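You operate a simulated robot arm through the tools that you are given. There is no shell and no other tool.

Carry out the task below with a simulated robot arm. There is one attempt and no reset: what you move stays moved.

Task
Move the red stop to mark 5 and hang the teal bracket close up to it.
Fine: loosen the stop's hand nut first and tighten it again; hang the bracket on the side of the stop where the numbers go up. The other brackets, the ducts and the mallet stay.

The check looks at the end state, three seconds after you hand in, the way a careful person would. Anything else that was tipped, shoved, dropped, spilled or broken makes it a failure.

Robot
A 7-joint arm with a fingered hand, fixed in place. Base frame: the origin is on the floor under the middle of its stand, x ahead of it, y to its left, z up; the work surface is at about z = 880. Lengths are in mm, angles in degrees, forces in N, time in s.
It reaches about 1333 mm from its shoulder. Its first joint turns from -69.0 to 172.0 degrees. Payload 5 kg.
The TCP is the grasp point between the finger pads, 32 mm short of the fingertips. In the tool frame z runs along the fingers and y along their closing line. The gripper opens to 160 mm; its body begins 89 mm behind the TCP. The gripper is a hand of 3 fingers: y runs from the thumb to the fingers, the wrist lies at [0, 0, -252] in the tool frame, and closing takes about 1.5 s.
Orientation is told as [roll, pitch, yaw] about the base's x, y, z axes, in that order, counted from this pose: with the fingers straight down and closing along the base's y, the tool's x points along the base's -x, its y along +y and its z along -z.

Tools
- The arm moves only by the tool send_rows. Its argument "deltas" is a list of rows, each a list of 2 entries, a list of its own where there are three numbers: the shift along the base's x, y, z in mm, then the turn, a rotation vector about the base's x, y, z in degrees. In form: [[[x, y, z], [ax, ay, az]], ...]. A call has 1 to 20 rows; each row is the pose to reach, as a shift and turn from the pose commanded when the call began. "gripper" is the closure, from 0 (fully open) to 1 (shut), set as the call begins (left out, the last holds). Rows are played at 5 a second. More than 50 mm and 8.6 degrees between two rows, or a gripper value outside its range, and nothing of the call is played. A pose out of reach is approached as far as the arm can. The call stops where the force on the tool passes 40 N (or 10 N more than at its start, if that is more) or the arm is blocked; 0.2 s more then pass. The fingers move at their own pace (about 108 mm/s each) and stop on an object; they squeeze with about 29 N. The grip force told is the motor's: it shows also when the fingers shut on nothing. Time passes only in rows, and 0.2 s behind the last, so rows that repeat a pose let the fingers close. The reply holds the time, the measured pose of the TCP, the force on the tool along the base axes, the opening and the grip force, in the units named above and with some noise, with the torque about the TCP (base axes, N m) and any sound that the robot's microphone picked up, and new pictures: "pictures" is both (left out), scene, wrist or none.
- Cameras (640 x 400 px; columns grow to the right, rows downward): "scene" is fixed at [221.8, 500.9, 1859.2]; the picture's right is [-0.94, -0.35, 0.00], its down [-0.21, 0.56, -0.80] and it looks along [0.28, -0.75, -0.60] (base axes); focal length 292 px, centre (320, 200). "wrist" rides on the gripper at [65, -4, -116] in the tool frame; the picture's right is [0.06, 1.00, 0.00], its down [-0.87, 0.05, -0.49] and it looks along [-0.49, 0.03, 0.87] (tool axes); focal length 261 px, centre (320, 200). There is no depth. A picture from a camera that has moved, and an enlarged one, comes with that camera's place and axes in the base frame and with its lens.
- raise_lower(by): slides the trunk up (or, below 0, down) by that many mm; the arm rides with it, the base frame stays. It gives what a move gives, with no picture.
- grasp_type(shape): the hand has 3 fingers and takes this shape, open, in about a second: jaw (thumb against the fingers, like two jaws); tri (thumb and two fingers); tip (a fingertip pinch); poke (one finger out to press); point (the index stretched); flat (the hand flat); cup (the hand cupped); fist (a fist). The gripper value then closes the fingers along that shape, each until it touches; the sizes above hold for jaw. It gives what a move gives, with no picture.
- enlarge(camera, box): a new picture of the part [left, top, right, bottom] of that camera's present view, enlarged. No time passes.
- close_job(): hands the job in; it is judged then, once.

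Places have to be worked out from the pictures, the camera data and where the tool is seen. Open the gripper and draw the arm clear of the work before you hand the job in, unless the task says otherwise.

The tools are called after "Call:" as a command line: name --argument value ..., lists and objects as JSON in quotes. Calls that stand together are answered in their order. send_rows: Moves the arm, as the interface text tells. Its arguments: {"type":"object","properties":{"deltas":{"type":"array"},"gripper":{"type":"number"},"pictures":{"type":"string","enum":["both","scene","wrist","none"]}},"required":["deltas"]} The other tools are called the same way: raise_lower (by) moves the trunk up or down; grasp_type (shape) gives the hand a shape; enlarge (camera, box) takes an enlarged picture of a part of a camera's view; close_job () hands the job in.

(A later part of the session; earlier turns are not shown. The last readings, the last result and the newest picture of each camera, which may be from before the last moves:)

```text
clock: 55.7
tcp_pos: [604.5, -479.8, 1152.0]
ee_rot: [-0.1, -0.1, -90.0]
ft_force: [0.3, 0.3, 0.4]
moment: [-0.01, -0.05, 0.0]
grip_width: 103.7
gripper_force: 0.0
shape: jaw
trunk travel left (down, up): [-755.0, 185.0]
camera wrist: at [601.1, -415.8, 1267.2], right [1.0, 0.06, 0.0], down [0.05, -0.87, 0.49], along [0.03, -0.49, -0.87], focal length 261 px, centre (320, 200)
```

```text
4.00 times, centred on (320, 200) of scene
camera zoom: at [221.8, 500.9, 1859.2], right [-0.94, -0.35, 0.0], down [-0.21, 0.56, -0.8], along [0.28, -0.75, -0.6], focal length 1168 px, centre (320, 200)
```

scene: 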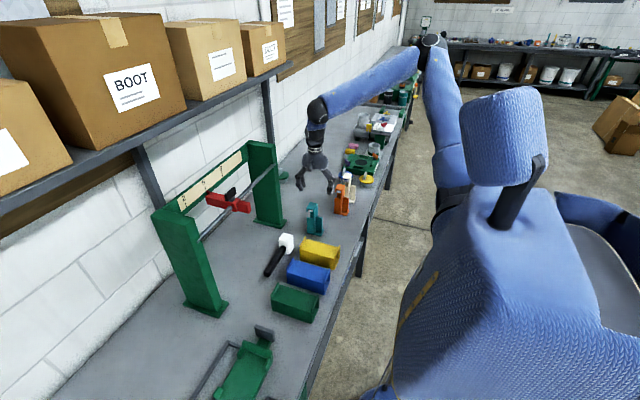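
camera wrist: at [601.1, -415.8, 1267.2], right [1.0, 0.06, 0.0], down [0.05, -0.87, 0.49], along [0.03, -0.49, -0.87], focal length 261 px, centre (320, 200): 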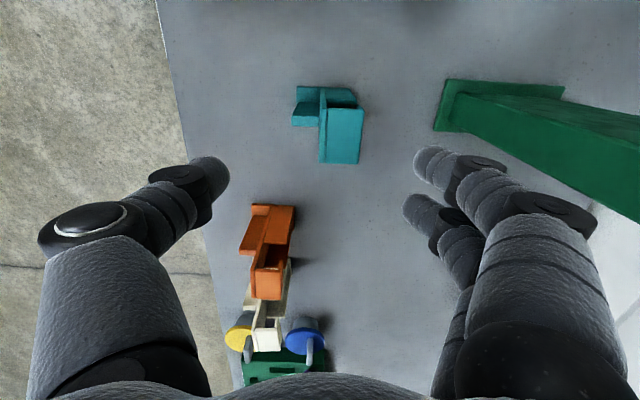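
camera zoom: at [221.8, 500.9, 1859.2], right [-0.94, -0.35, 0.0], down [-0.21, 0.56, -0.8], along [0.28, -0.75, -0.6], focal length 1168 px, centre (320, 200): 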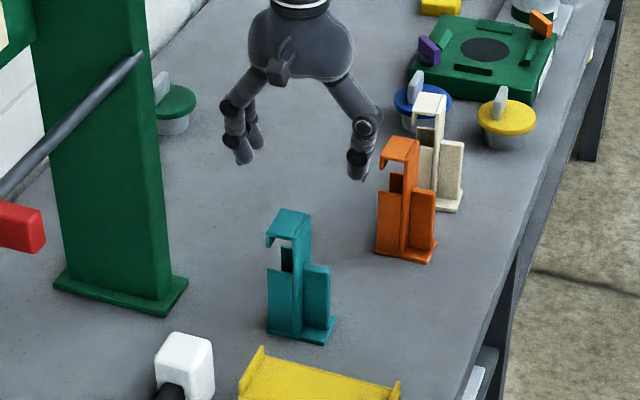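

The bracket stands upright in open space: hook x 605–642, centre y≈-481. I plan a side grip with the hand pitched about -45 (fingers forward and down), holding the lower block so the hook gap stays free. I raise the trunk fully and turn the hand to yaw 0, backing off from the bracket.

Call:
raise_lower --by 180

Call:
send_rows --deltas '[[[0, 0, 0], [0, 0, 8]], [[0, 0, 0], [0, 0, 16]], [[0, 0, 0], [0, 0, 24]], [[0, 0, 0], [0, 0, 32]], [[0, 0, 0], [0, 0, 40]], [[0, 0, 0], [0, 0, 48]], [[0, 0, 0], [0, 0, 56]], [[0, 0, 0], [0, 0, 64]], [[0, 0, 0], [0, 0, 72]], [[0, 0, 0], [0, 0, 80]], [[0, 0, 0], [0, 0, 88]], [[0, 0, 0], [0, 0, 90]]]' --gripper 0.45 --pictures "none"

Call:
send_rows --deltas '[[[0, 0, -20], [0, -7.5, 0]], [[0, 0, -40], [0, -15, 0]], [[0, 0, -60], [0, -22.5, 0]], [[0, 0, -90], [0, -30, 0]], [[0, 0, -120], [0, -37.5, 0]], [[0, 0, -150], [0, -45, 0]]]' --pictures "both"

```text
clock: 57.7
tcp_pos: [605.8, -482.3, 1330.1]
ee_rot: [-0.1, -0.1, -90.2]
ft_force: [-0.3, 0.1, -0.3]
moment: [0.01, 0.01, 0.0]
grip_width: 103.4
gripper_force: 0.0
shape: jaw
trunk travel left (down, up): [-935.0, 5.0]
```

```text
clock: 60.3
tcp_pos: [605.0, -481.0, 1331.4]
ee_rot: [-0.1, -0.1, 0.1]
ft_force: [0.1, 0.0, -0.6]
moment: [-0.01, -0.03, 0.02]
grip_width: 88.9
gripper_force: 0.1
shape: jaw
trunk travel left (down, up): [-935.0, 5.0]
```

```text
clock: 61.7
tcp_pos: [604.6, -480.7, 1180.8]
ee_rot: [0.0, -45.2, -0.1]
ft_force: [-0.5, -0.1, 0.6]
moment: [0.01, -0.03, -0.01]
grip_width: 88.3
gripper_force: 0.0
shape: jaw
trunk travel left (down, up): [-935.0, 5.0]
camera wrist: at [477.1, -484.6, 1216.9], right [-0.04, 1.0, -0.04], down [0.26, 0.05, 0.96], along [0.96, 0.03, -0.26], focal length 261 px, centre (320, 200)
```

scene: 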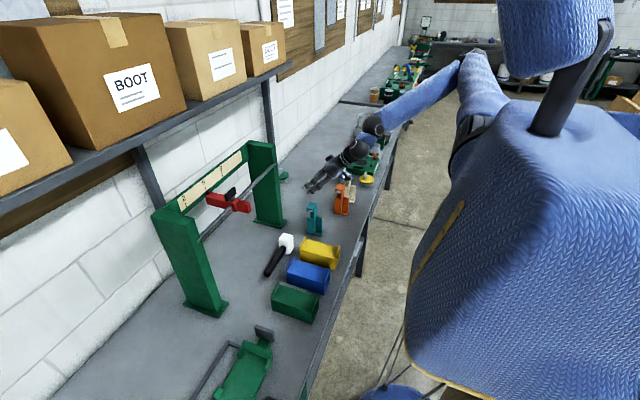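
wrist: 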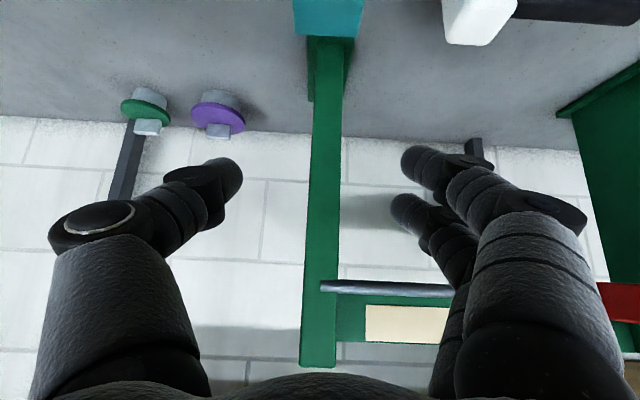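

The pitched pose is reachable at this trunk height. I move back and down to the start of the approach line, about 110 mm short of the grip along the finger direction.

Call:
send_rows --deltas '[[[-25, 0, -40], [0, 0, 0]], [[-45, 0, -85], [0, 0, 0]], [[-60, 0, -130], [0, 0, 0]], [[-66, 0, -173], [0, 0, 0]]]' --pictures "both"

Call:
enlarge --camera "wrist" --box '[200, 0, 440, 180]'

Call:
enlarge --camera "scene" --box '[280, 120, 400, 250]'

```text
clock: 62.7
tcp_pos: [541.3, -481.9, 1007.1]
ee_rot: [0.1, -45.2, -0.2]
ft_force: [-0.1, -0.3, 0.9]
moment: [0.0, 0.04, 0.03]
grip_width: 88.5
gripper_force: 0.1
shape: jaw
trunk travel left (down, up): [-935.0, 5.0]
camera wrist: at [412.3, -485.9, 1042.0], right [-0.04, 1.0, -0.04], down [0.27, 0.05, 0.96], along [0.96, 0.03, -0.27], focal length 261 px, centre (320, 200)
```

scene: 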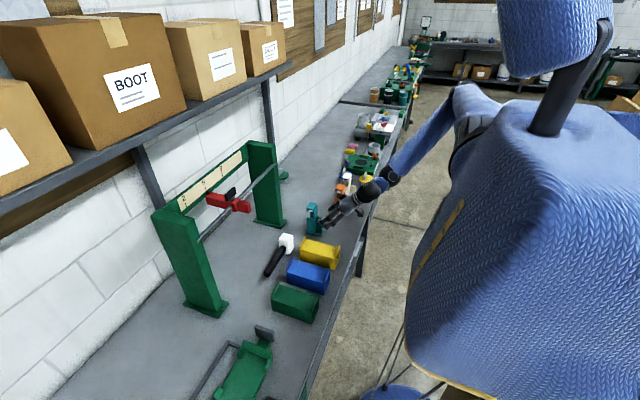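
wrist: 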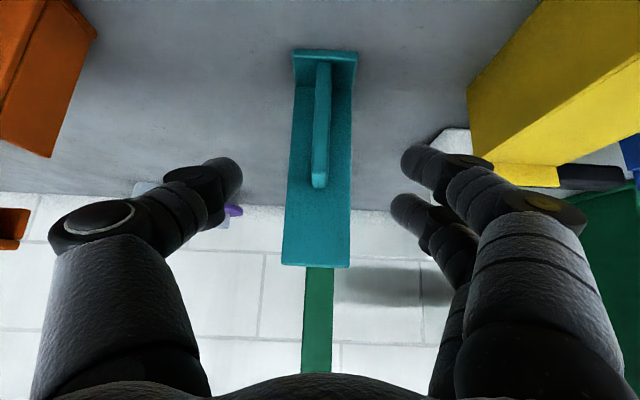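

```text
2.22 times, centred on (320, 90) of wrist
camera zoom: at [412.3, -485.9, 1042.0], right [-0.04, 1.0, -0.04], down [0.27, 0.05, 0.96], along [0.96, 0.03, -0.27], focal length 579 px, centre (320, 444)
```

zoom: 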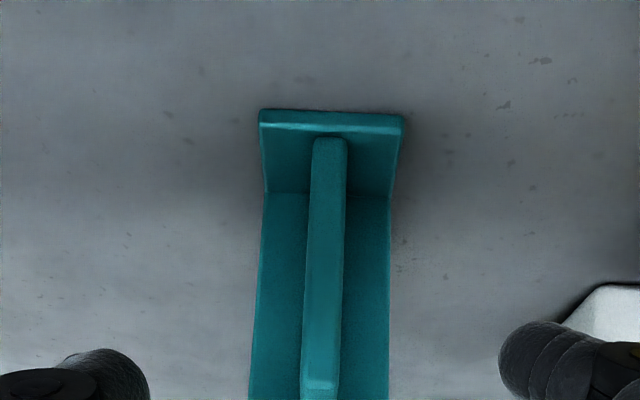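

```text
3.08 times, centred on (340, 185) of scene
camera zoom: at [221.8, 500.9, 1859.2], right [-0.94, -0.35, 0.0], down [-0.21, 0.56, -0.8], along [0.28, -0.75, -0.6], focal length 899 px, centre (258, 246)
```

zoom: 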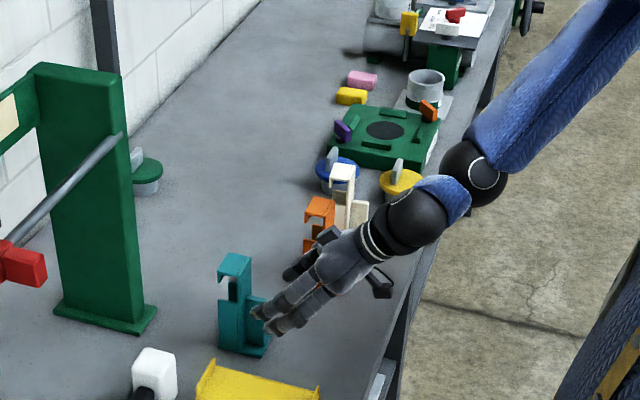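

The bracket's foot edge is at x≈572, centred on y≈-482, in line with the hand. I slide in along the finger direction with a 77 mm opening to the side-grip position.

Call:
send_rows --deltas '[[[0, 0, 0], [0, 0, 0]], [[20, 0, -20], [0, 0, 0]], [[40, 0, -40], [0, 0, 0]], [[60, 0, -60], [0, 0, 0]], [[76, 0, -76], [0, 0, 0]]]' --gripper 0.52 --pictures "both"

Call:
enlarge --camera "scene" --box '[290, 180, 390, 260]'

```text
clock: 63.9
tcp_pos: [618.2, -482.0, 931.4]
ee_rot: [0.1, -45.1, -0.3]
ft_force: [-0.1, -0.4, 0.1]
moment: [0.0, -0.01, -0.03]
grip_width: 77.5
gripper_force: 0.0
shape: jaw
trunk travel left (down, up): [-935.0, 5.0]
camera wrist: at [489.8, -485.8, 967.4], right [-0.04, 1.0, -0.04], down [0.27, 0.05, 0.96], along [0.96, 0.03, -0.27], focal length 261 px, centre (320, 200)
```

scene: 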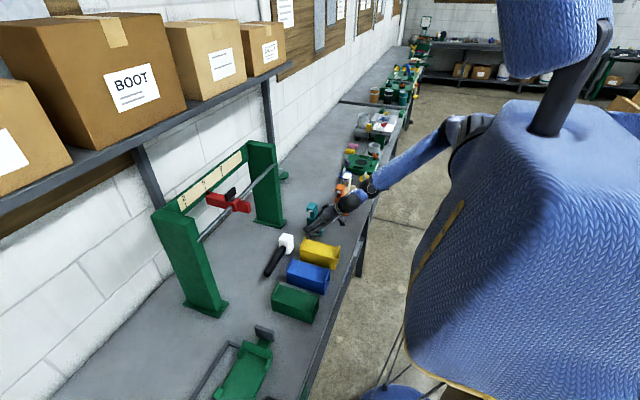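
wrist: 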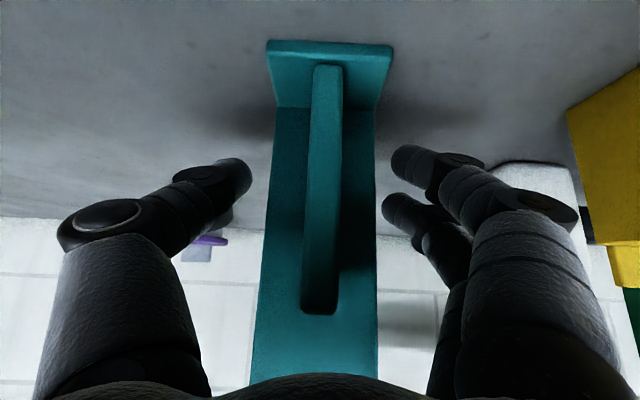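

```text
5.00 times, centred on (340, 220) of scene
camera zoom: at [221.8, 500.9, 1859.2], right [-0.94, -0.35, 0.0], down [-0.21, 0.56, -0.8], along [0.28, -0.75, -0.6], focal length 1460 px, centre (220, 100)
```

zoom: 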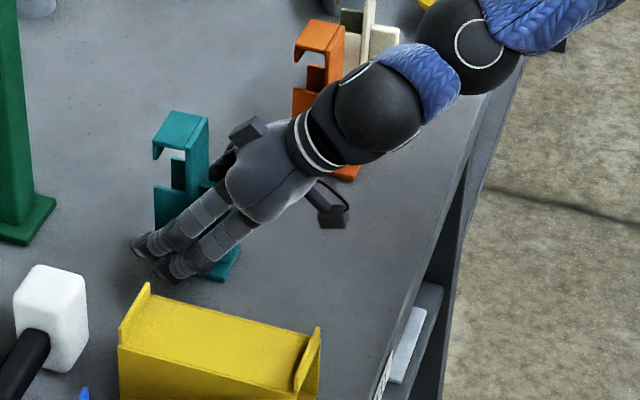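

The fingers straddle the lower block, and the hook gap above them stays free. I close the grip.

Call:
send_rows --deltas '[[[0, 0, 0], [0, 0, 0]], [[0, 0, 0], [0, 0, 0]], [[0, 0, 0], [0, 0, 0]], [[0, 0, 0], [0, 0, 0]], [[0, 0, 0], [0, 0, 0]], [[0, 0, 0], [0, 0, 0]]]' --gripper 1 --pictures "both"

Call:
enlarge --camera "scene" --box '[290, 180, 390, 260]'

```text
clock: 65.3
tcp_pos: [617.0, -482.1, 932.0]
ee_rot: [0.1, -45.0, -0.2]
ft_force: [0.7, 1.1, 0.4]
moment: [0.09, -0.02, -0.01]
grip_width: 44.0
gripper_force: 28.9
shape: jaw
trunk travel left (down, up): [-935.0, 5.0]
camera wrist: at [489.2, -485.8, 967.7], right [-0.04, 1.0, -0.04], down [0.27, 0.05, 0.96], along [0.96, 0.03, -0.27], focal length 261 px, centre (320, 200)
```

scene: 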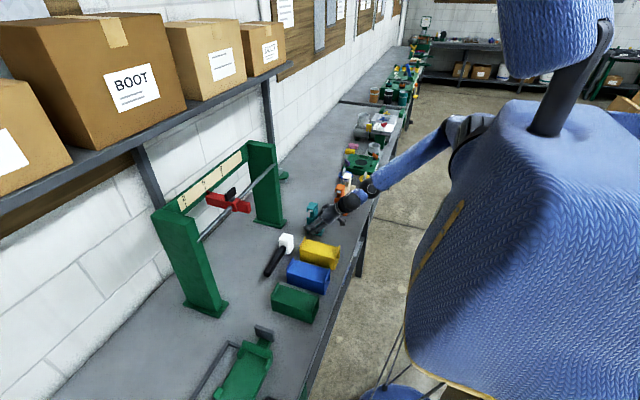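
wrist: 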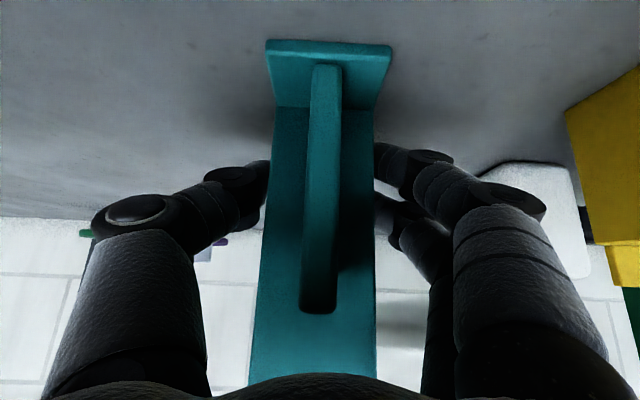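

```text
5.00 times, centred on (340, 220) of scene
camera zoom: at [221.8, 500.9, 1859.2], right [-0.94, -0.35, 0.0], down [-0.21, 0.56, -0.8], along [0.28, -0.75, -0.6], focal length 1460 px, centre (220, 100)
```

zoom: 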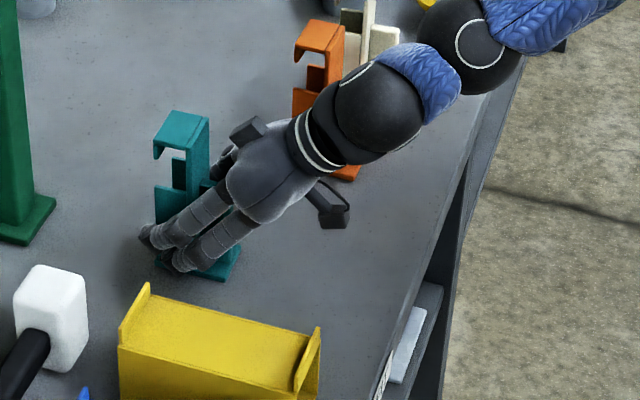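

Gripped at 44 mm. I lift a little first to check the bracket comes up straight.

Call:
send_rows --deltas '[[[0, 0, 10], [0, 0, 0]], [[0, 0, 25], [0, 0, 0]], [[0, 5, 45], [0, 0, 0]]]' --pictures "both"

Call:
enlarge --camera "scene" --box '[290, 170, 390, 250]'

```text
clock: 66.1
tcp_pos: [616.2, -474.9, 977.9]
ee_rot: [0.1, -45.2, -0.4]
ft_force: [0.8, 0.4, -2.1]
moment: [0.03, -0.04, 0.01]
grip_width: 43.9
gripper_force: 28.4
shape: jaw
trunk travel left (down, up): [-935.0, 5.0]
camera wrist: at [487.7, -479.1, 1012.7], right [-0.04, 1.0, -0.04], down [0.27, 0.05, 0.96], along [0.96, 0.03, -0.27], focal length 261 px, centre (320, 200)
```

scene: 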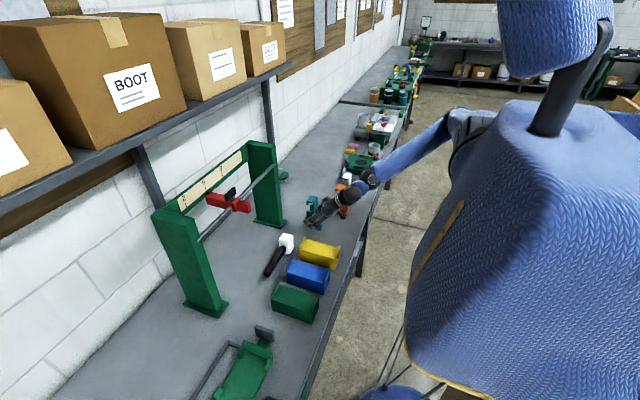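
wrist: 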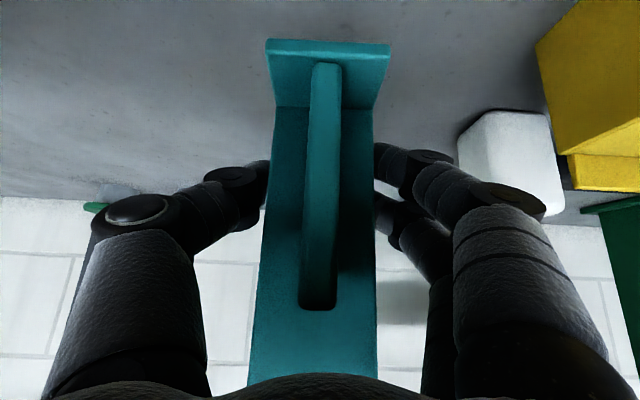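

```text
5.00 times, centred on (340, 210) of scene
camera zoom: at [221.8, 500.9, 1859.2], right [-0.94, -0.35, 0.0], down [-0.21, 0.56, -0.8], along [0.28, -0.75, -0.6], focal length 1460 px, centre (220, 150)
```

zoom: 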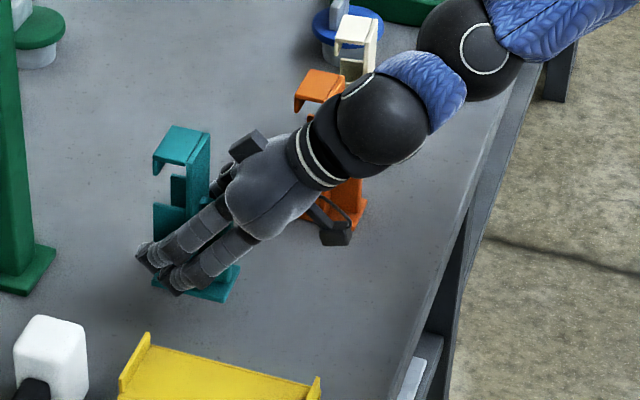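

The bracket comes up straight and steady. I carry it in a rising arc to the front of the rod at about y=-275, well clear of the stop, the post and the things on the bench.

Call:
send_rows --deltas '[[[5, 22, 23], [0, 0, 0]], [[13, 52, 45], [0, 0, 0]], [[23, 82, 68], [0, 0, 0]], [[33, 112, 90], [0, 0, 0]], [[45, 142, 113], [0, 0, 0]], [[58, 167, 135], [0, 0, 0]], [[73, 187, 155], [0, 0, 0]], [[88, 199, 171], [0, 0, 0]], [[98, 202, 178], [0, 0, 0]]]' --pictures "both"

Call:
enlarge --camera "scene" --box '[190, 130, 330, 250]'

```text
clock: 68.1
tcp_pos: [715.2, -275.2, 1155.9]
ee_rot: [0.0, -45.1, -0.3]
ft_force: [-0.3, 0.0, -2.1]
moment: [-0.01, 0.01, 0.03]
grip_width: 43.8
gripper_force: 29.0
shape: jaw
trunk travel left (down, up): [-935.0, 5.0]
camera wrist: at [587.6, -278.2, 1191.4], right [-0.04, 1.0, -0.04], down [0.27, 0.05, 0.96], along [0.96, 0.03, -0.27], focal length 261 px, centre (320, 200)
```

scene: 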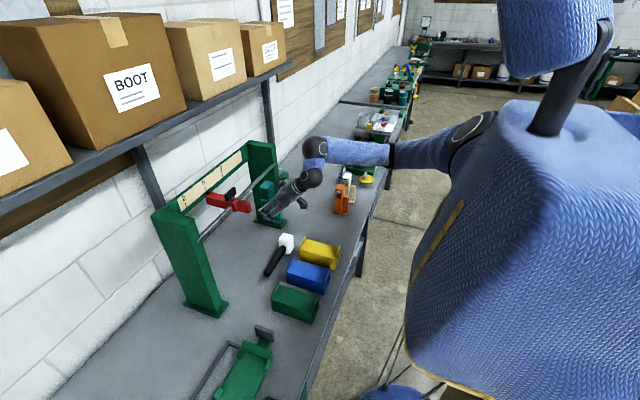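
wrist: 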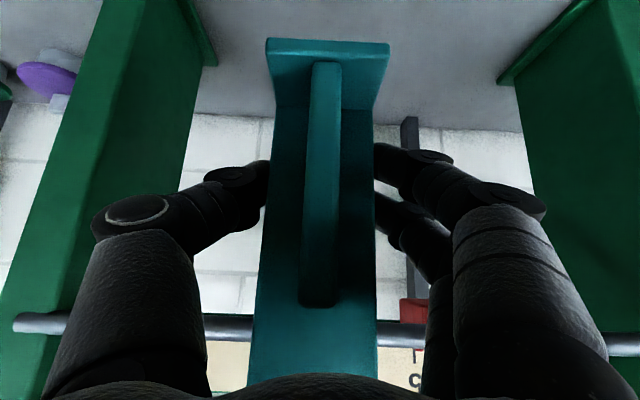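

```text
3.33 times, centred on (260, 190) of scene
camera zoom: at [221.8, 500.9, 1859.2], right [-0.94, -0.35, 0.0], down [-0.21, 0.56, -0.8], along [0.28, -0.75, -0.6], focal length 973 px, centre (520, 233)
```

zoom: 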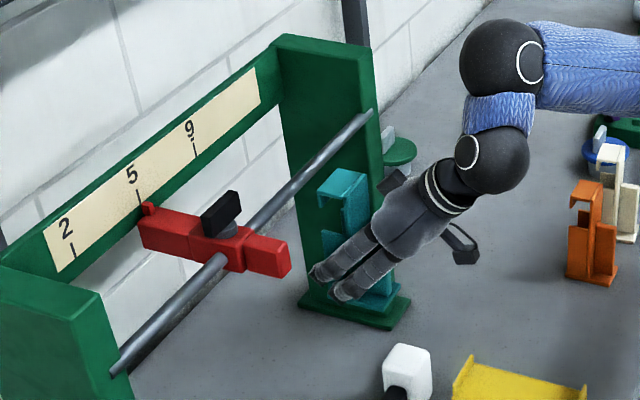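

Call:
enlarge --camera "wrist" --box '[200, 270, 440, 400]'

Call:
enlarge --camera "scene" --box '[220, 150, 310, 240]'

```text
2.67 times, centred on (320, 335) of wrist
camera zoom: at [587.6, -278.2, 1191.4], right [-0.04, 1.0, -0.04], down [0.27, 0.05, 0.96], along [0.96, 0.03, -0.27], focal length 695 px, centre (320, -160)
```

zoom: 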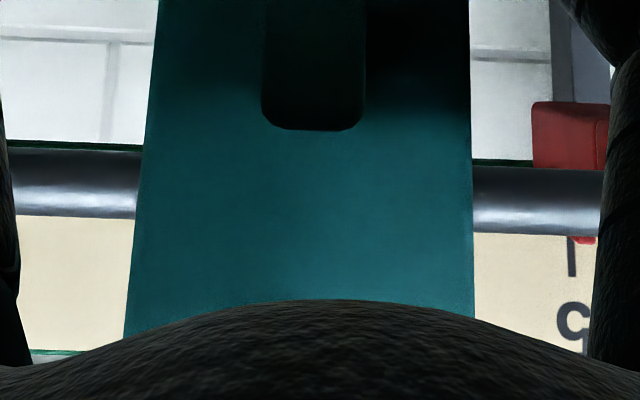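

```text
4.44 times, centred on (265, 195) of scene
camera zoom: at [221.8, 500.9, 1859.2], right [-0.94, -0.35, 0.0], down [-0.21, 0.56, -0.8], along [0.28, -0.75, -0.6], focal length 1298 px, centre (564, 222)
```

zoom: 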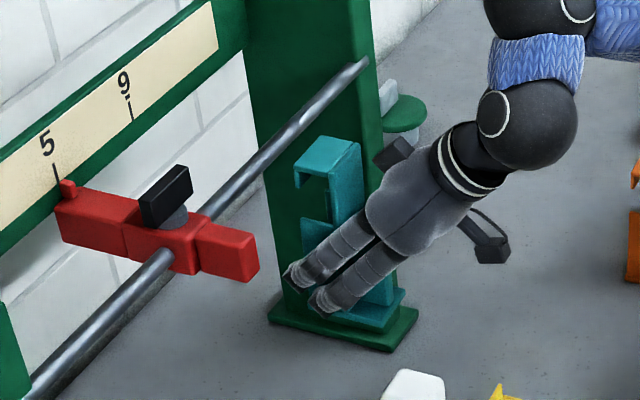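

Measuring in this view, the rod is about 75 mm ahead of and 77 mm above the TCP, at x≈790, z≈1232. The gap centre is about 64 mm above the TCP, so I raise by 13 mm and move 40 mm toward the rod, then check the gap against the rod.

Call:
send_rows --deltas '[[[0, 0, 13], [0, 0, 0]], [[15, 0, 13], [0, 0, 0]], [[30, 0, 13], [0, 0, 0]], [[40, 0, 13], [0, 0, 0]]]' --pictures "both"

Call:
enlarge --camera "wrist" --box '[200, 270, 440, 400]'

Call:
enlarge --camera "scene" --box '[230, 150, 290, 220]'

```text
clock: 69.1
tcp_pos: [754.5, -275.6, 1168.0]
ee_rot: [0.1, -45.1, -0.2]
ft_force: [-0.2, -0.1, -2.7]
moment: [-0.01, -0.01, 0.01]
grip_width: 43.6
gripper_force: 29.3
shape: jaw
trunk travel left (down, up): [-935.0, 5.0]
camera wrist: at [626.6, -279.2, 1203.3], right [-0.04, 1.0, -0.04], down [0.27, 0.05, 0.96], along [0.96, 0.03, -0.27], focal length 261 px, centre (320, 200)
```

scene: 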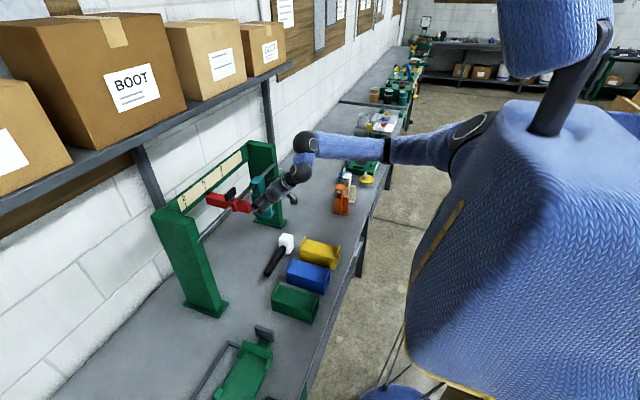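
wrist: 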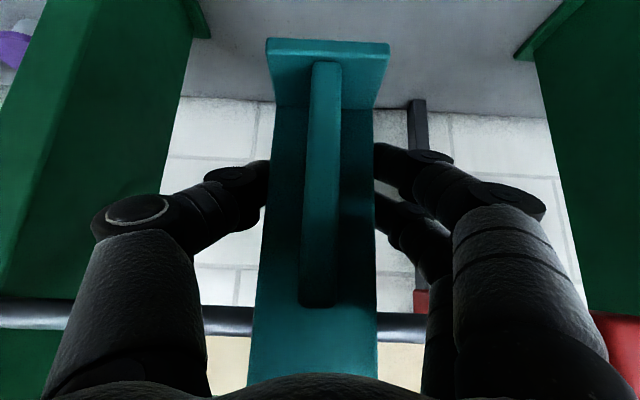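

```text
2.67 times, centred on (320, 335) of wrist
camera zoom: at [626.6, -279.2, 1203.3], right [-0.04, 1.0, -0.04], down [0.27, 0.05, 0.96], along [0.96, 0.03, -0.27], focal length 695 px, centre (320, -160)
```

zoom: 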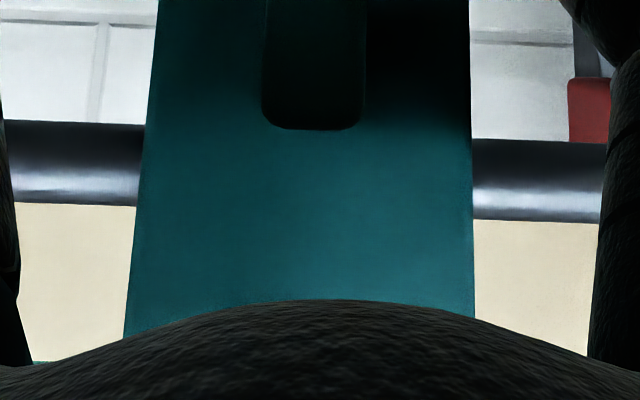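

```text
5.71 times, centred on (260, 185) of scene
camera zoom: at [221.8, 500.9, 1859.2], right [-0.94, -0.35, 0.0], down [-0.21, 0.56, -0.8], along [0.28, -0.75, -0.6], focal length 1669 px, centre (663, 286)
```

zoom: 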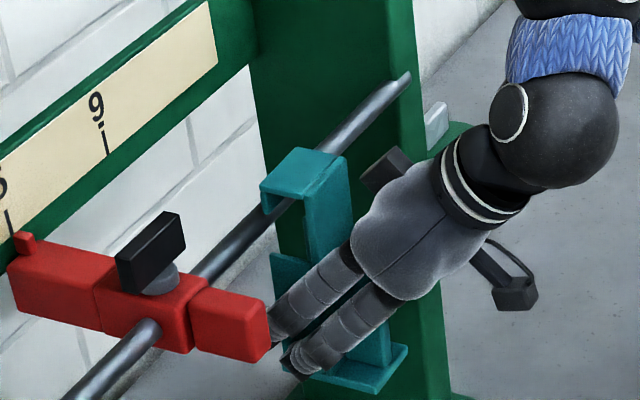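

The rod now sits about 18 mm above the block top, near the middle of the 32 mm gap, and about 29 mm ahead of centred. I move in along +x in small steps.

Call:
send_rows --deltas '[[[6, 0, 0], [0, 0, 0]], [[12, 0, 0], [0, 0, 0]], [[18, 0, 0], [0, 0, 0]], [[24, 0, 0], [0, 0, 0]], [[28, 0, 0], [0, 0, 0]]]' --pictures "both"

Call:
enlarge --camera "scene" --box '[220, 150, 290, 220]'

Call:
enlarge --camera "wrist" --box '[200, 250, 440, 400]'

```text
clock: 70.3
tcp_pos: [780.8, -274.1, 1168.2]
ee_rot: [0.1, -45.1, -0.2]
ft_force: [0.0, -0.3, -1.5]
moment: [-0.02, -0.04, 0.01]
grip_width: 43.7
gripper_force: 29.1
shape: jaw
trunk travel left (down, up): [-935.0, 5.0]
camera wrist: at [653.7, -279.0, 1203.6], right [-0.04, 1.0, -0.04], down [0.27, 0.05, 0.96], along [0.96, 0.03, -0.27], focal length 261 px, centre (320, 200)
```

scene: 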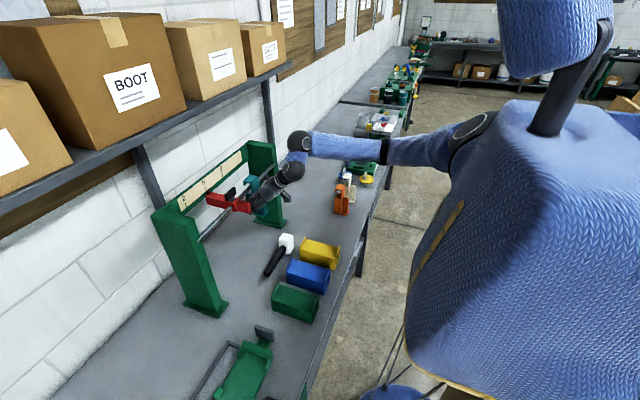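
wrist: 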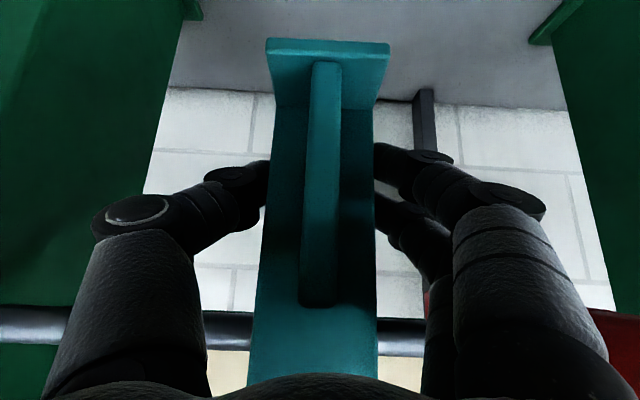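

```text
5.71 times, centred on (255, 185) of scene
camera zoom: at [221.8, 500.9, 1859.2], right [-0.94, -0.35, 0.0], down [-0.21, 0.56, -0.8], along [0.28, -0.75, -0.6], focal length 1669 px, centre (691, 286)
```

zoom: 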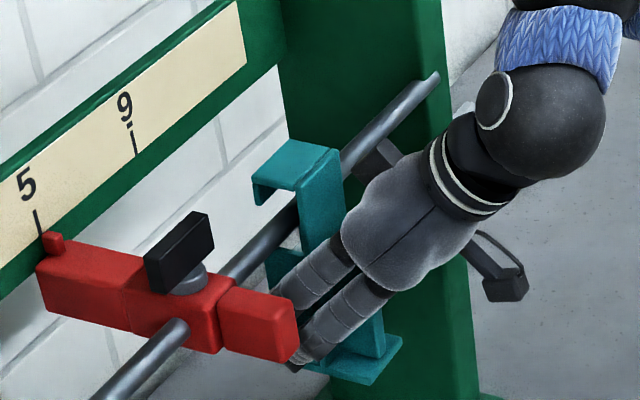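

```text
2.67 times, centred on (320, 325) of wrist
camera zoom: at [653.7, -279.0, 1203.6], right [-0.04, 1.0, -0.04], down [0.27, 0.05, 0.96], along [0.96, 0.03, -0.27], focal length 695 px, centre (320, -133)
```

zoom: 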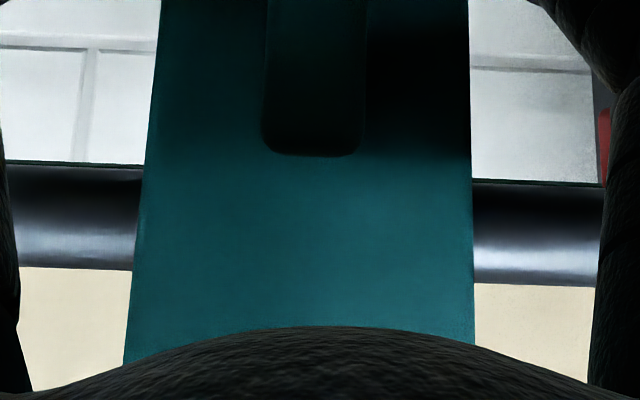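

In the scene view the rod now lies inside the hook, between lip and spine, with no contact force. I nudge +2 mm to centre and lower gently to seat the hook on the rod.

Call:
send_rows --deltas '[[[2, 0, 0], [0, 0, 0]], [[2, 0, -4], [0, 0, 0]], [[2, 0, -8], [0, 0, 0]], [[2, 0, -12], [0, 0, 0]]]' --pictures "scene"

Call:
enlarge --camera "scene" --box '[220, 150, 290, 220]'

```text
clock: 71.3
tcp_pos: [783.1, -274.7, 1155.7]
ee_rot: [0.1, -45.1, -0.2]
ft_force: [-1.0, 0.3, -2.9]
moment: [0.0, 0.0, 0.0]
grip_width: 43.9
gripper_force: 28.5
shape: jaw
trunk travel left (down, up): [-935.0, 5.0]
```

scene: 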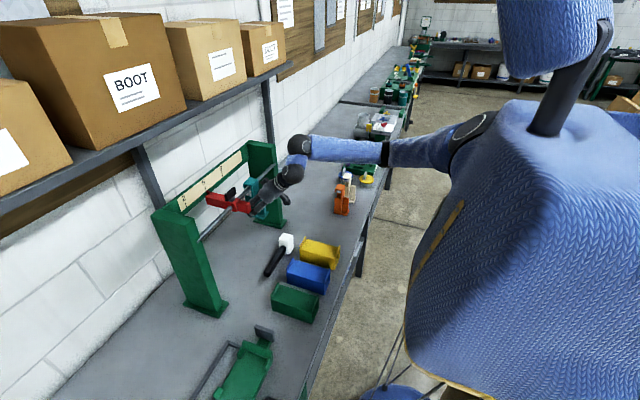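

```text
5.71 times, centred on (255, 185) of scene
camera zoom: at [221.8, 500.9, 1859.2], right [-0.94, -0.35, 0.0], down [-0.21, 0.56, -0.8], along [0.28, -0.75, -0.6], focal length 1669 px, centre (691, 286)
```

zoom: 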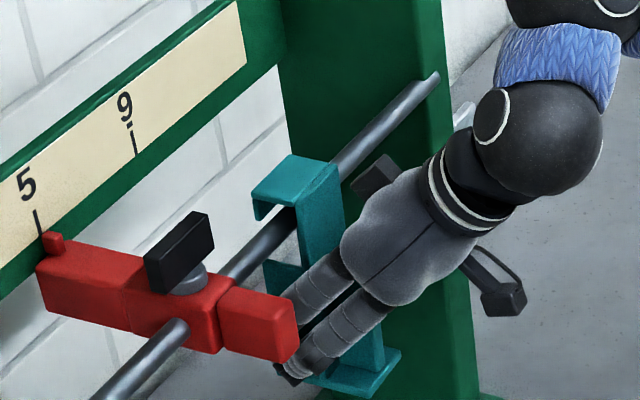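

No contact yet, and the rod is plainly inside the hook. I lower further in 2 mm steps and watch for the hook taking up on the rod.

Call:
send_rows --deltas '[[[0, 0, -2], [0, 0, 0]], [[0, 0, -4], [0, 0, 0]]]' --pictures "none"

Call:
send_rows --deltas '[[[0, 0, -1.5], [0, 0, 0]], [[0, 0, -3], [0, 0, 0]]]' --pictures "none"

```text
clock: 71.9
tcp_pos: [783.9, -274.6, 1151.7]
ee_rot: [0.1, -45.1, -0.3]
ft_force: [0.8, -0.6, -2.4]
moment: [0.01, -0.03, -0.03]
grip_width: 43.8
gripper_force: 28.6
shape: jaw
trunk travel left (down, up): [-935.0, 5.0]
```

```text
clock: 72.5
tcp_pos: [783.4, -274.7, 1148.3]
ee_rot: [0.1, -45.2, -0.1]
ft_force: [-0.8, 0.3, -2.3]
moment: [0.02, -0.05, 0.04]
grip_width: 43.4
gripper_force: 29.4
shape: jaw
trunk travel left (down, up): [-935.0, 5.0]
```

Call:
send_rows --deltas '[[[0, 0, -1.5], [0, 0, 0]], [[0, 0, -3], [0, 0, 0]]]' --pictures "scene"

Call:
enlarge --camera "scene" --box '[220, 150, 290, 220]'

```text
clock: 73.1
tcp_pos: [784.3, -274.9, 1144.7]
ee_rot: [0.1, -44.9, -0.3]
ft_force: [-0.9, 0.2, -1.6]
moment: [0.03, -0.03, 0.01]
grip_width: 43.9
gripper_force: 28.8
shape: jaw
trunk travel left (down, up): [-935.0, 5.0]
```

scene: 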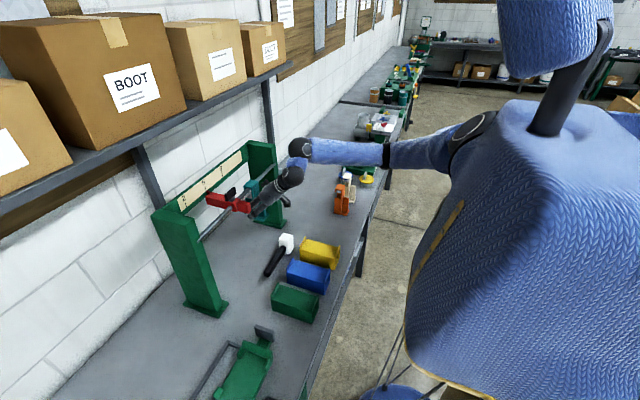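

```text
5.71 times, centred on (255, 185) of scene
camera zoom: at [221.8, 500.9, 1859.2], right [-0.94, -0.35, 0.0], down [-0.21, 0.56, -0.8], along [0.28, -0.75, -0.6], focal length 1669 px, centre (691, 286)
```

zoom: 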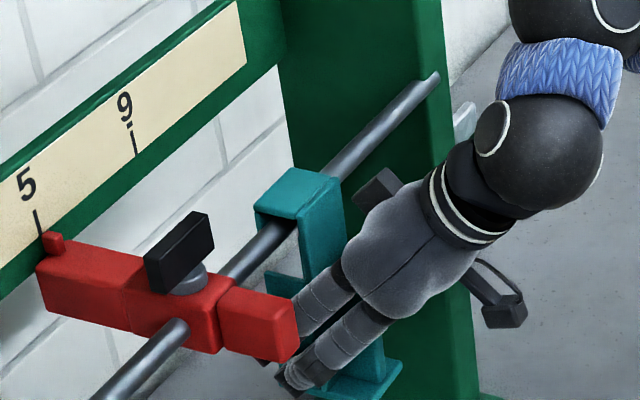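

The rod is now right up under the hook's top plate. I lower the last couple of millimetres until the load transfers.

Call:
send_rows --deltas '[[[0, 0, -1], [0, 0, 0]], [[0, 0, -2], [0, 0, 0]]]' --pictures "none"

Call:
send_rows --deltas '[[[0, 0, -1], [0, 0, 0]], [[0, 0, -2], [0, 0, 0]]]' --pictures "none"

```text
clock: 73.7
tcp_pos: [784.4, -274.4, 1143.4]
ee_rot: [0.2, -45.0, -0.3]
ft_force: [-0.3, 0.9, -1.7]
moment: [0.0, 0.01, -0.02]
grip_width: 43.7
gripper_force: 28.7
shape: jaw
trunk travel left (down, up): [-935.0, 5.0]
```

```text
clock: 74.3
tcp_pos: [783.2, -273.8, 1141.5]
ee_rot: [0.0, -45.1, -0.2]
ft_force: [0.5, 0.1, -2.3]
moment: [0.01, -0.06, -0.03]
grip_width: 43.7
gripper_force: 29.0
shape: jaw
trunk travel left (down, up): [-935.0, 5.0]
```

Call:
enlarge --camera "scene" --box '[230, 160, 280, 210]'

Call:
send_rows --deltas '[[[0, 0, -1.5], [0, 0, 0]], [[0, 0, -3], [0, 0, 0]]]' --pictures "scene"

Call:
enlarge --camera "scene" --box '[230, 160, 280, 210]'

```text
8.00 times, centred on (255, 185) of scene
camera zoom: at [221.8, 500.9, 1859.2], right [-0.94, -0.35, 0.0], down [-0.21, 0.56, -0.8], along [0.28, -0.75, -0.6], focal length 2336 px, centre (840, 320)
```

zoom: 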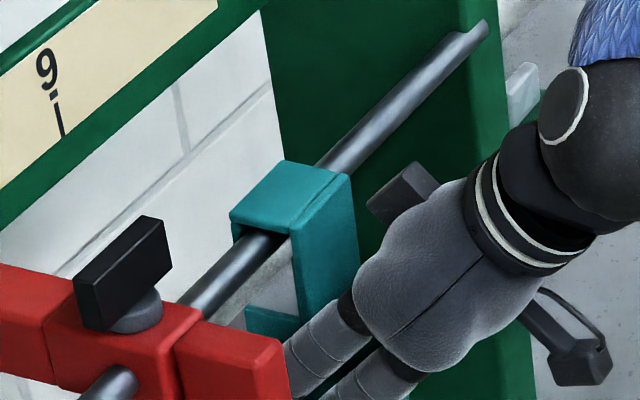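

```text
clock: 74.9
tcp_pos: [782.8, -273.9, 1139.4]
ee_rot: [0.2, -45.3, -0.4]
ft_force: [-0.7, 0.4, 6.4]
moment: [0.01, -0.09, 0.01]
grip_width: 43.8
gripper_force: 28.4
shape: jaw
trunk travel left (down, up): [-935.0, 5.0]
```

scene: 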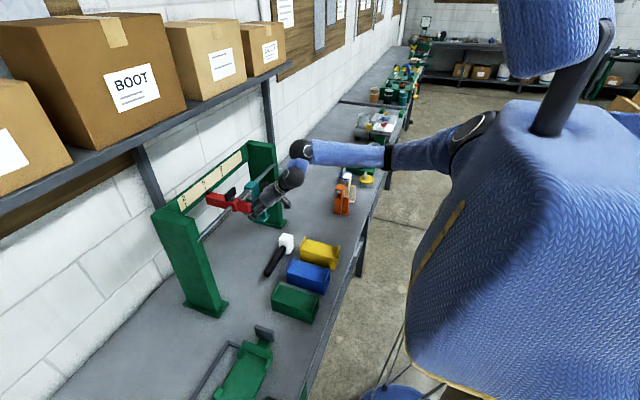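

```text
8.00 times, centred on (255, 185) of scene
camera zoom: at [221.8, 500.9, 1859.2], right [-0.94, -0.35, 0.0], down [-0.21, 0.56, -0.8], along [0.28, -0.75, -0.6], focal length 2336 px, centre (840, 320)
```

zoom: 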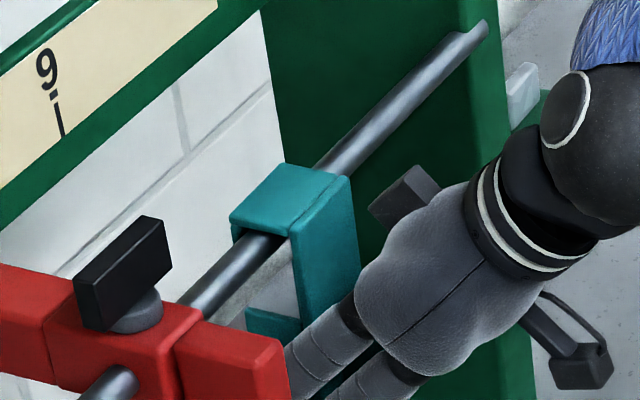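

The load transferred (+6.4 N): the hook is on the rod. Before letting go I ease it up 1.5 mm and slide it 30 mm along the rod toward the stop, which still leaves room for the hand beside the stop.

Call:
send_rows --deltas '[[[0, 0, 1.5], [0, 0, 0]], [[0, 6, 1.5], [0, 0, 0]], [[0, 12, 1.5], [0, 0, 0]], [[0, 18, 1.5], [0, 0, 0]], [[0, 24, 1.5], [0, 0, 0]], [[0, 30, 1.5], [0, 0, 0]], [[0, 30, 0], [0, 0, 0]]]' --pictures "both"

Call:
enlarge --camera "scene" --box '[210, 150, 290, 220]'

```text
clock: 76.5
tcp_pos: [783.3, -245.3, 1140.4]
ee_rot: [0.1, -45.3, -0.3]
ft_force: [-0.7, -2.8, 14.7]
moment: [-0.09, -0.17, -0.03]
grip_width: 44.1
gripper_force: 28.6
shape: jaw
trunk travel left (down, up): [-935.0, 5.0]
camera wrist: at [655.2, -248.8, 1175.1], right [-0.04, 1.0, -0.04], down [0.26, 0.05, 0.96], along [0.96, 0.03, -0.27], focal length 261 px, centre (320, 200)
```

scene: 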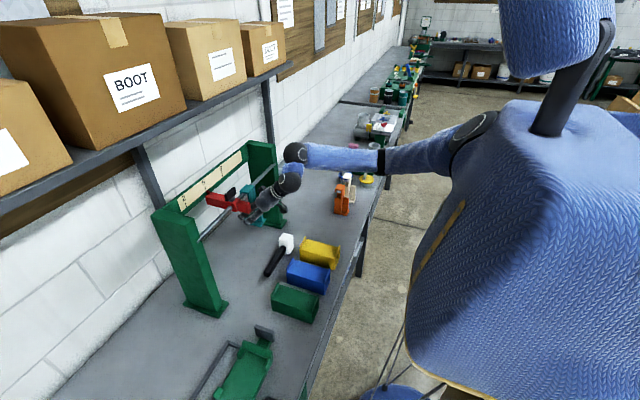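
wrist: 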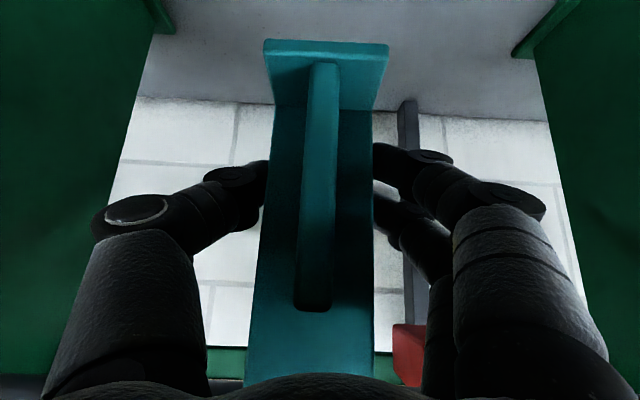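

```text
5.71 times, centred on (250, 185) of scene
camera zoom: at [221.8, 500.9, 1859.2], right [-0.94, -0.35, 0.0], down [-0.21, 0.56, -0.8], along [0.28, -0.75, -0.6], focal length 1669 px, centre (720, 286)
```

zoom: 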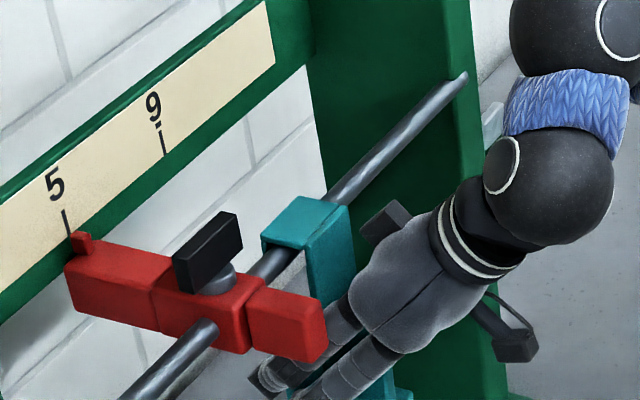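

The hook is seated at y≈-245, about 44 mm short of the stop, and the nut's bar is higher than the hook so the bracket can pass under it. I relieve the load, open the fingers only a little, and withdraw toward -x and slightly down, keeping below the stop.

Call:
send_rows --deltas '[[[0, 0, 1], [0, 0, 0]], [[0, 0, 1], [0, 0, 0]]]' --pictures "none"

Call:
send_rows --deltas '[[[0, 0, 0], [0, 0, 0]], [[0, 0, 0], [0, 0, 0]], [[0, 0, 0], [0, 0, 0]], [[0, 0, 0], [0, 0, 0]], [[0, 0, 0], [0, 0, 0]]]' --gripper 0.63 --pictures "both"

Call:
enlarge --camera "scene" --box '[210, 150, 290, 220]'

```text
clock: 77.1
tcp_pos: [783.2, -244.7, 1139.7]
ee_rot: [0.1, -45.0, -0.3]
ft_force: [-1.1, -3.2, 9.8]
moment: [0.0, -0.14, -0.01]
grip_width: 44.3
gripper_force: 29.6
shape: jaw
trunk travel left (down, up): [-935.0, 5.0]
```

```text
clock: 78.3
tcp_pos: [783.9, -245.6, 1139.5]
ee_rot: [0.1, -45.1, -0.2]
ft_force: [0.4, 0.3, 1.2]
moment: [0.01, -0.03, 0.01]
grip_width: 58.3
gripper_force: 0.1
shape: jaw
trunk travel left (down, up): [-935.0, 5.0]
camera wrist: at [656.1, -248.4, 1175.1], right [-0.04, 1.0, -0.04], down [0.27, 0.05, 0.96], along [0.96, 0.03, -0.27], focal length 261 px, centre (320, 200)
```

scene: 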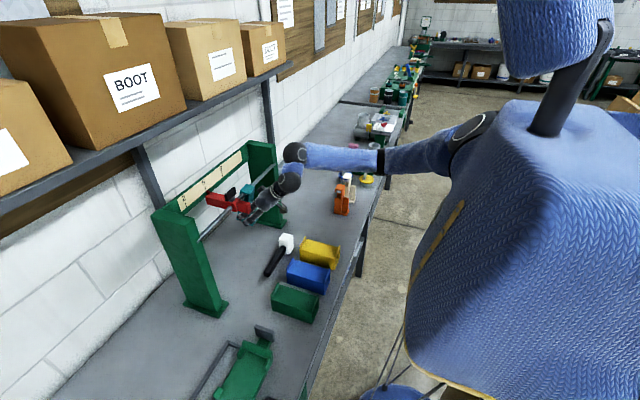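
wrist: 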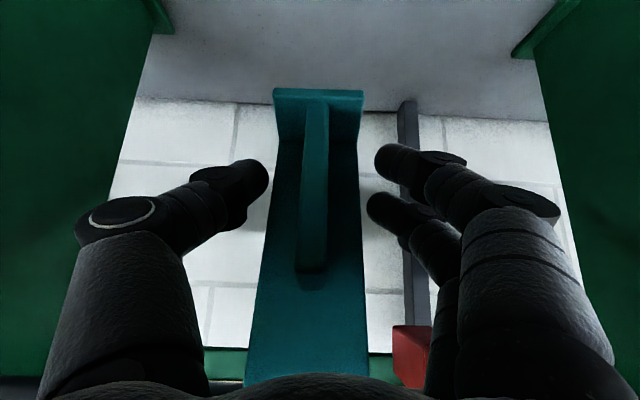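

```text
5.71 times, centred on (250, 185) of scene
camera zoom: at [221.8, 500.9, 1859.2], right [-0.94, -0.35, 0.0], down [-0.21, 0.56, -0.8], along [0.28, -0.75, -0.6], focal length 1669 px, centre (720, 286)
```

zoom: 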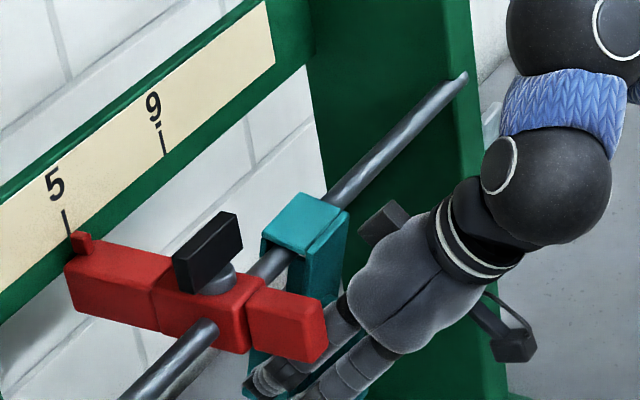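

Released, the bracket hangs freely from the rod with its bottom swung a little toward the wall. I withdraw the hand toward -x and slightly down.

Call:
send_rows --deltas '[[[-10, 0, -3], [0, 0, 0]], [[-25, 0, -7], [0, 0, 0]], [[-45, 0, -13], [0, 0, 0]], [[-75, 0, -20], [0, 0, 0]], [[-105, 0, -25], [0, 0, 0]], [[-140, 0, -25], [0, 0, 0]]]' --pictures "both"

Call:
enlarge --camera "scene" --box '[200, 140, 310, 230]'

Call:
enlarge --camera "wrist" --box '[240, 60, 480, 300]'

```text
clock: 79.7
tcp_pos: [640.2, -242.7, 1116.4]
ee_rot: [0.1, -45.1, -0.2]
ft_force: [-1.0, 0.3, -0.6]
moment: [-0.03, -0.06, 0.0]
grip_width: 58.6
gripper_force: 0.1
shape: jaw
trunk travel left (down, up): [-935.0, 5.0]
camera wrist: at [513.6, -247.2, 1151.3], right [-0.04, 1.0, -0.04], down [0.26, 0.05, 0.96], along [0.96, 0.03, -0.27], focal length 261 px, centre (320, 200)
```

scene: 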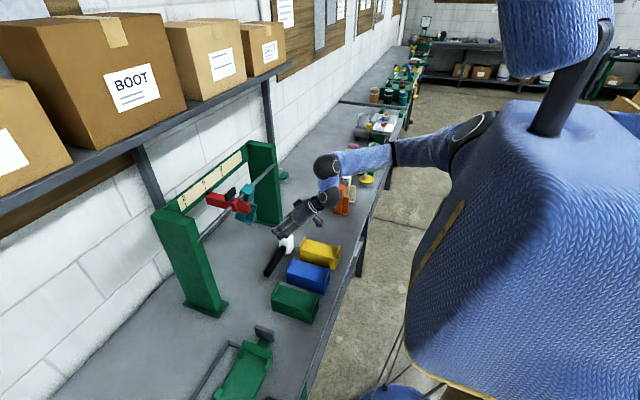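
wrist: 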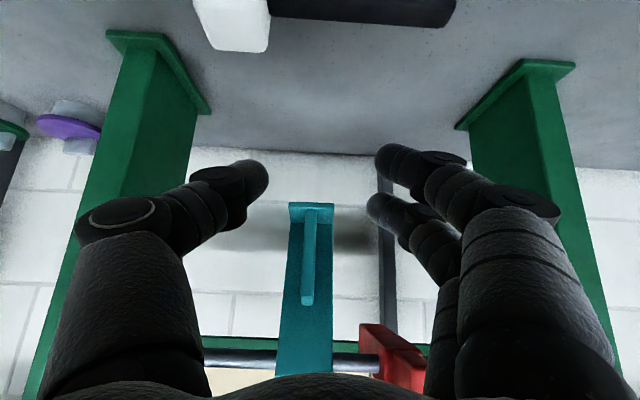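

```text
4.44 times, centred on (255, 185) of scene
camera zoom: at [221.8, 500.9, 1859.2], right [-0.94, -0.35, 0.0], down [-0.21, 0.56, -0.8], along [0.28, -0.75, -0.6], focal length 1298 px, centre (609, 267)
```

zoom: 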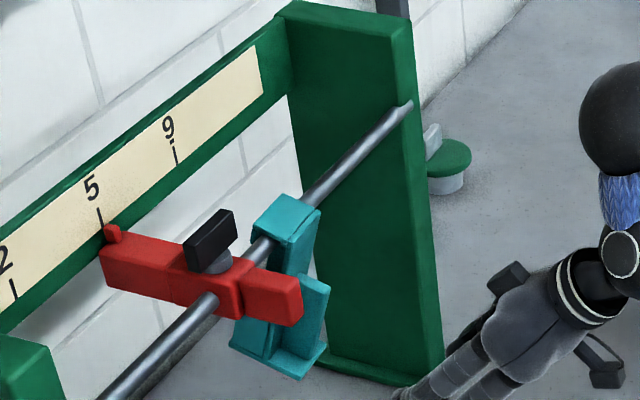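

```text
1.67 times, centred on (360, 180) of wrist
camera zoom: at [513.6, -247.2, 1151.3], right [-0.04, 1.0, -0.04], down [0.26, 0.05, 0.96], along [0.96, 0.03, -0.27], focal length 434 px, centre (253, 233)
```

zoom: 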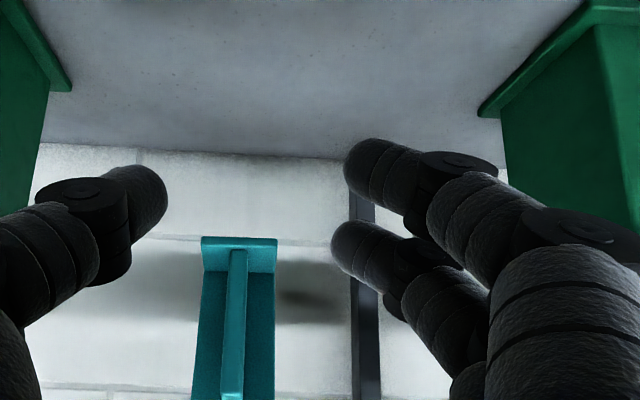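

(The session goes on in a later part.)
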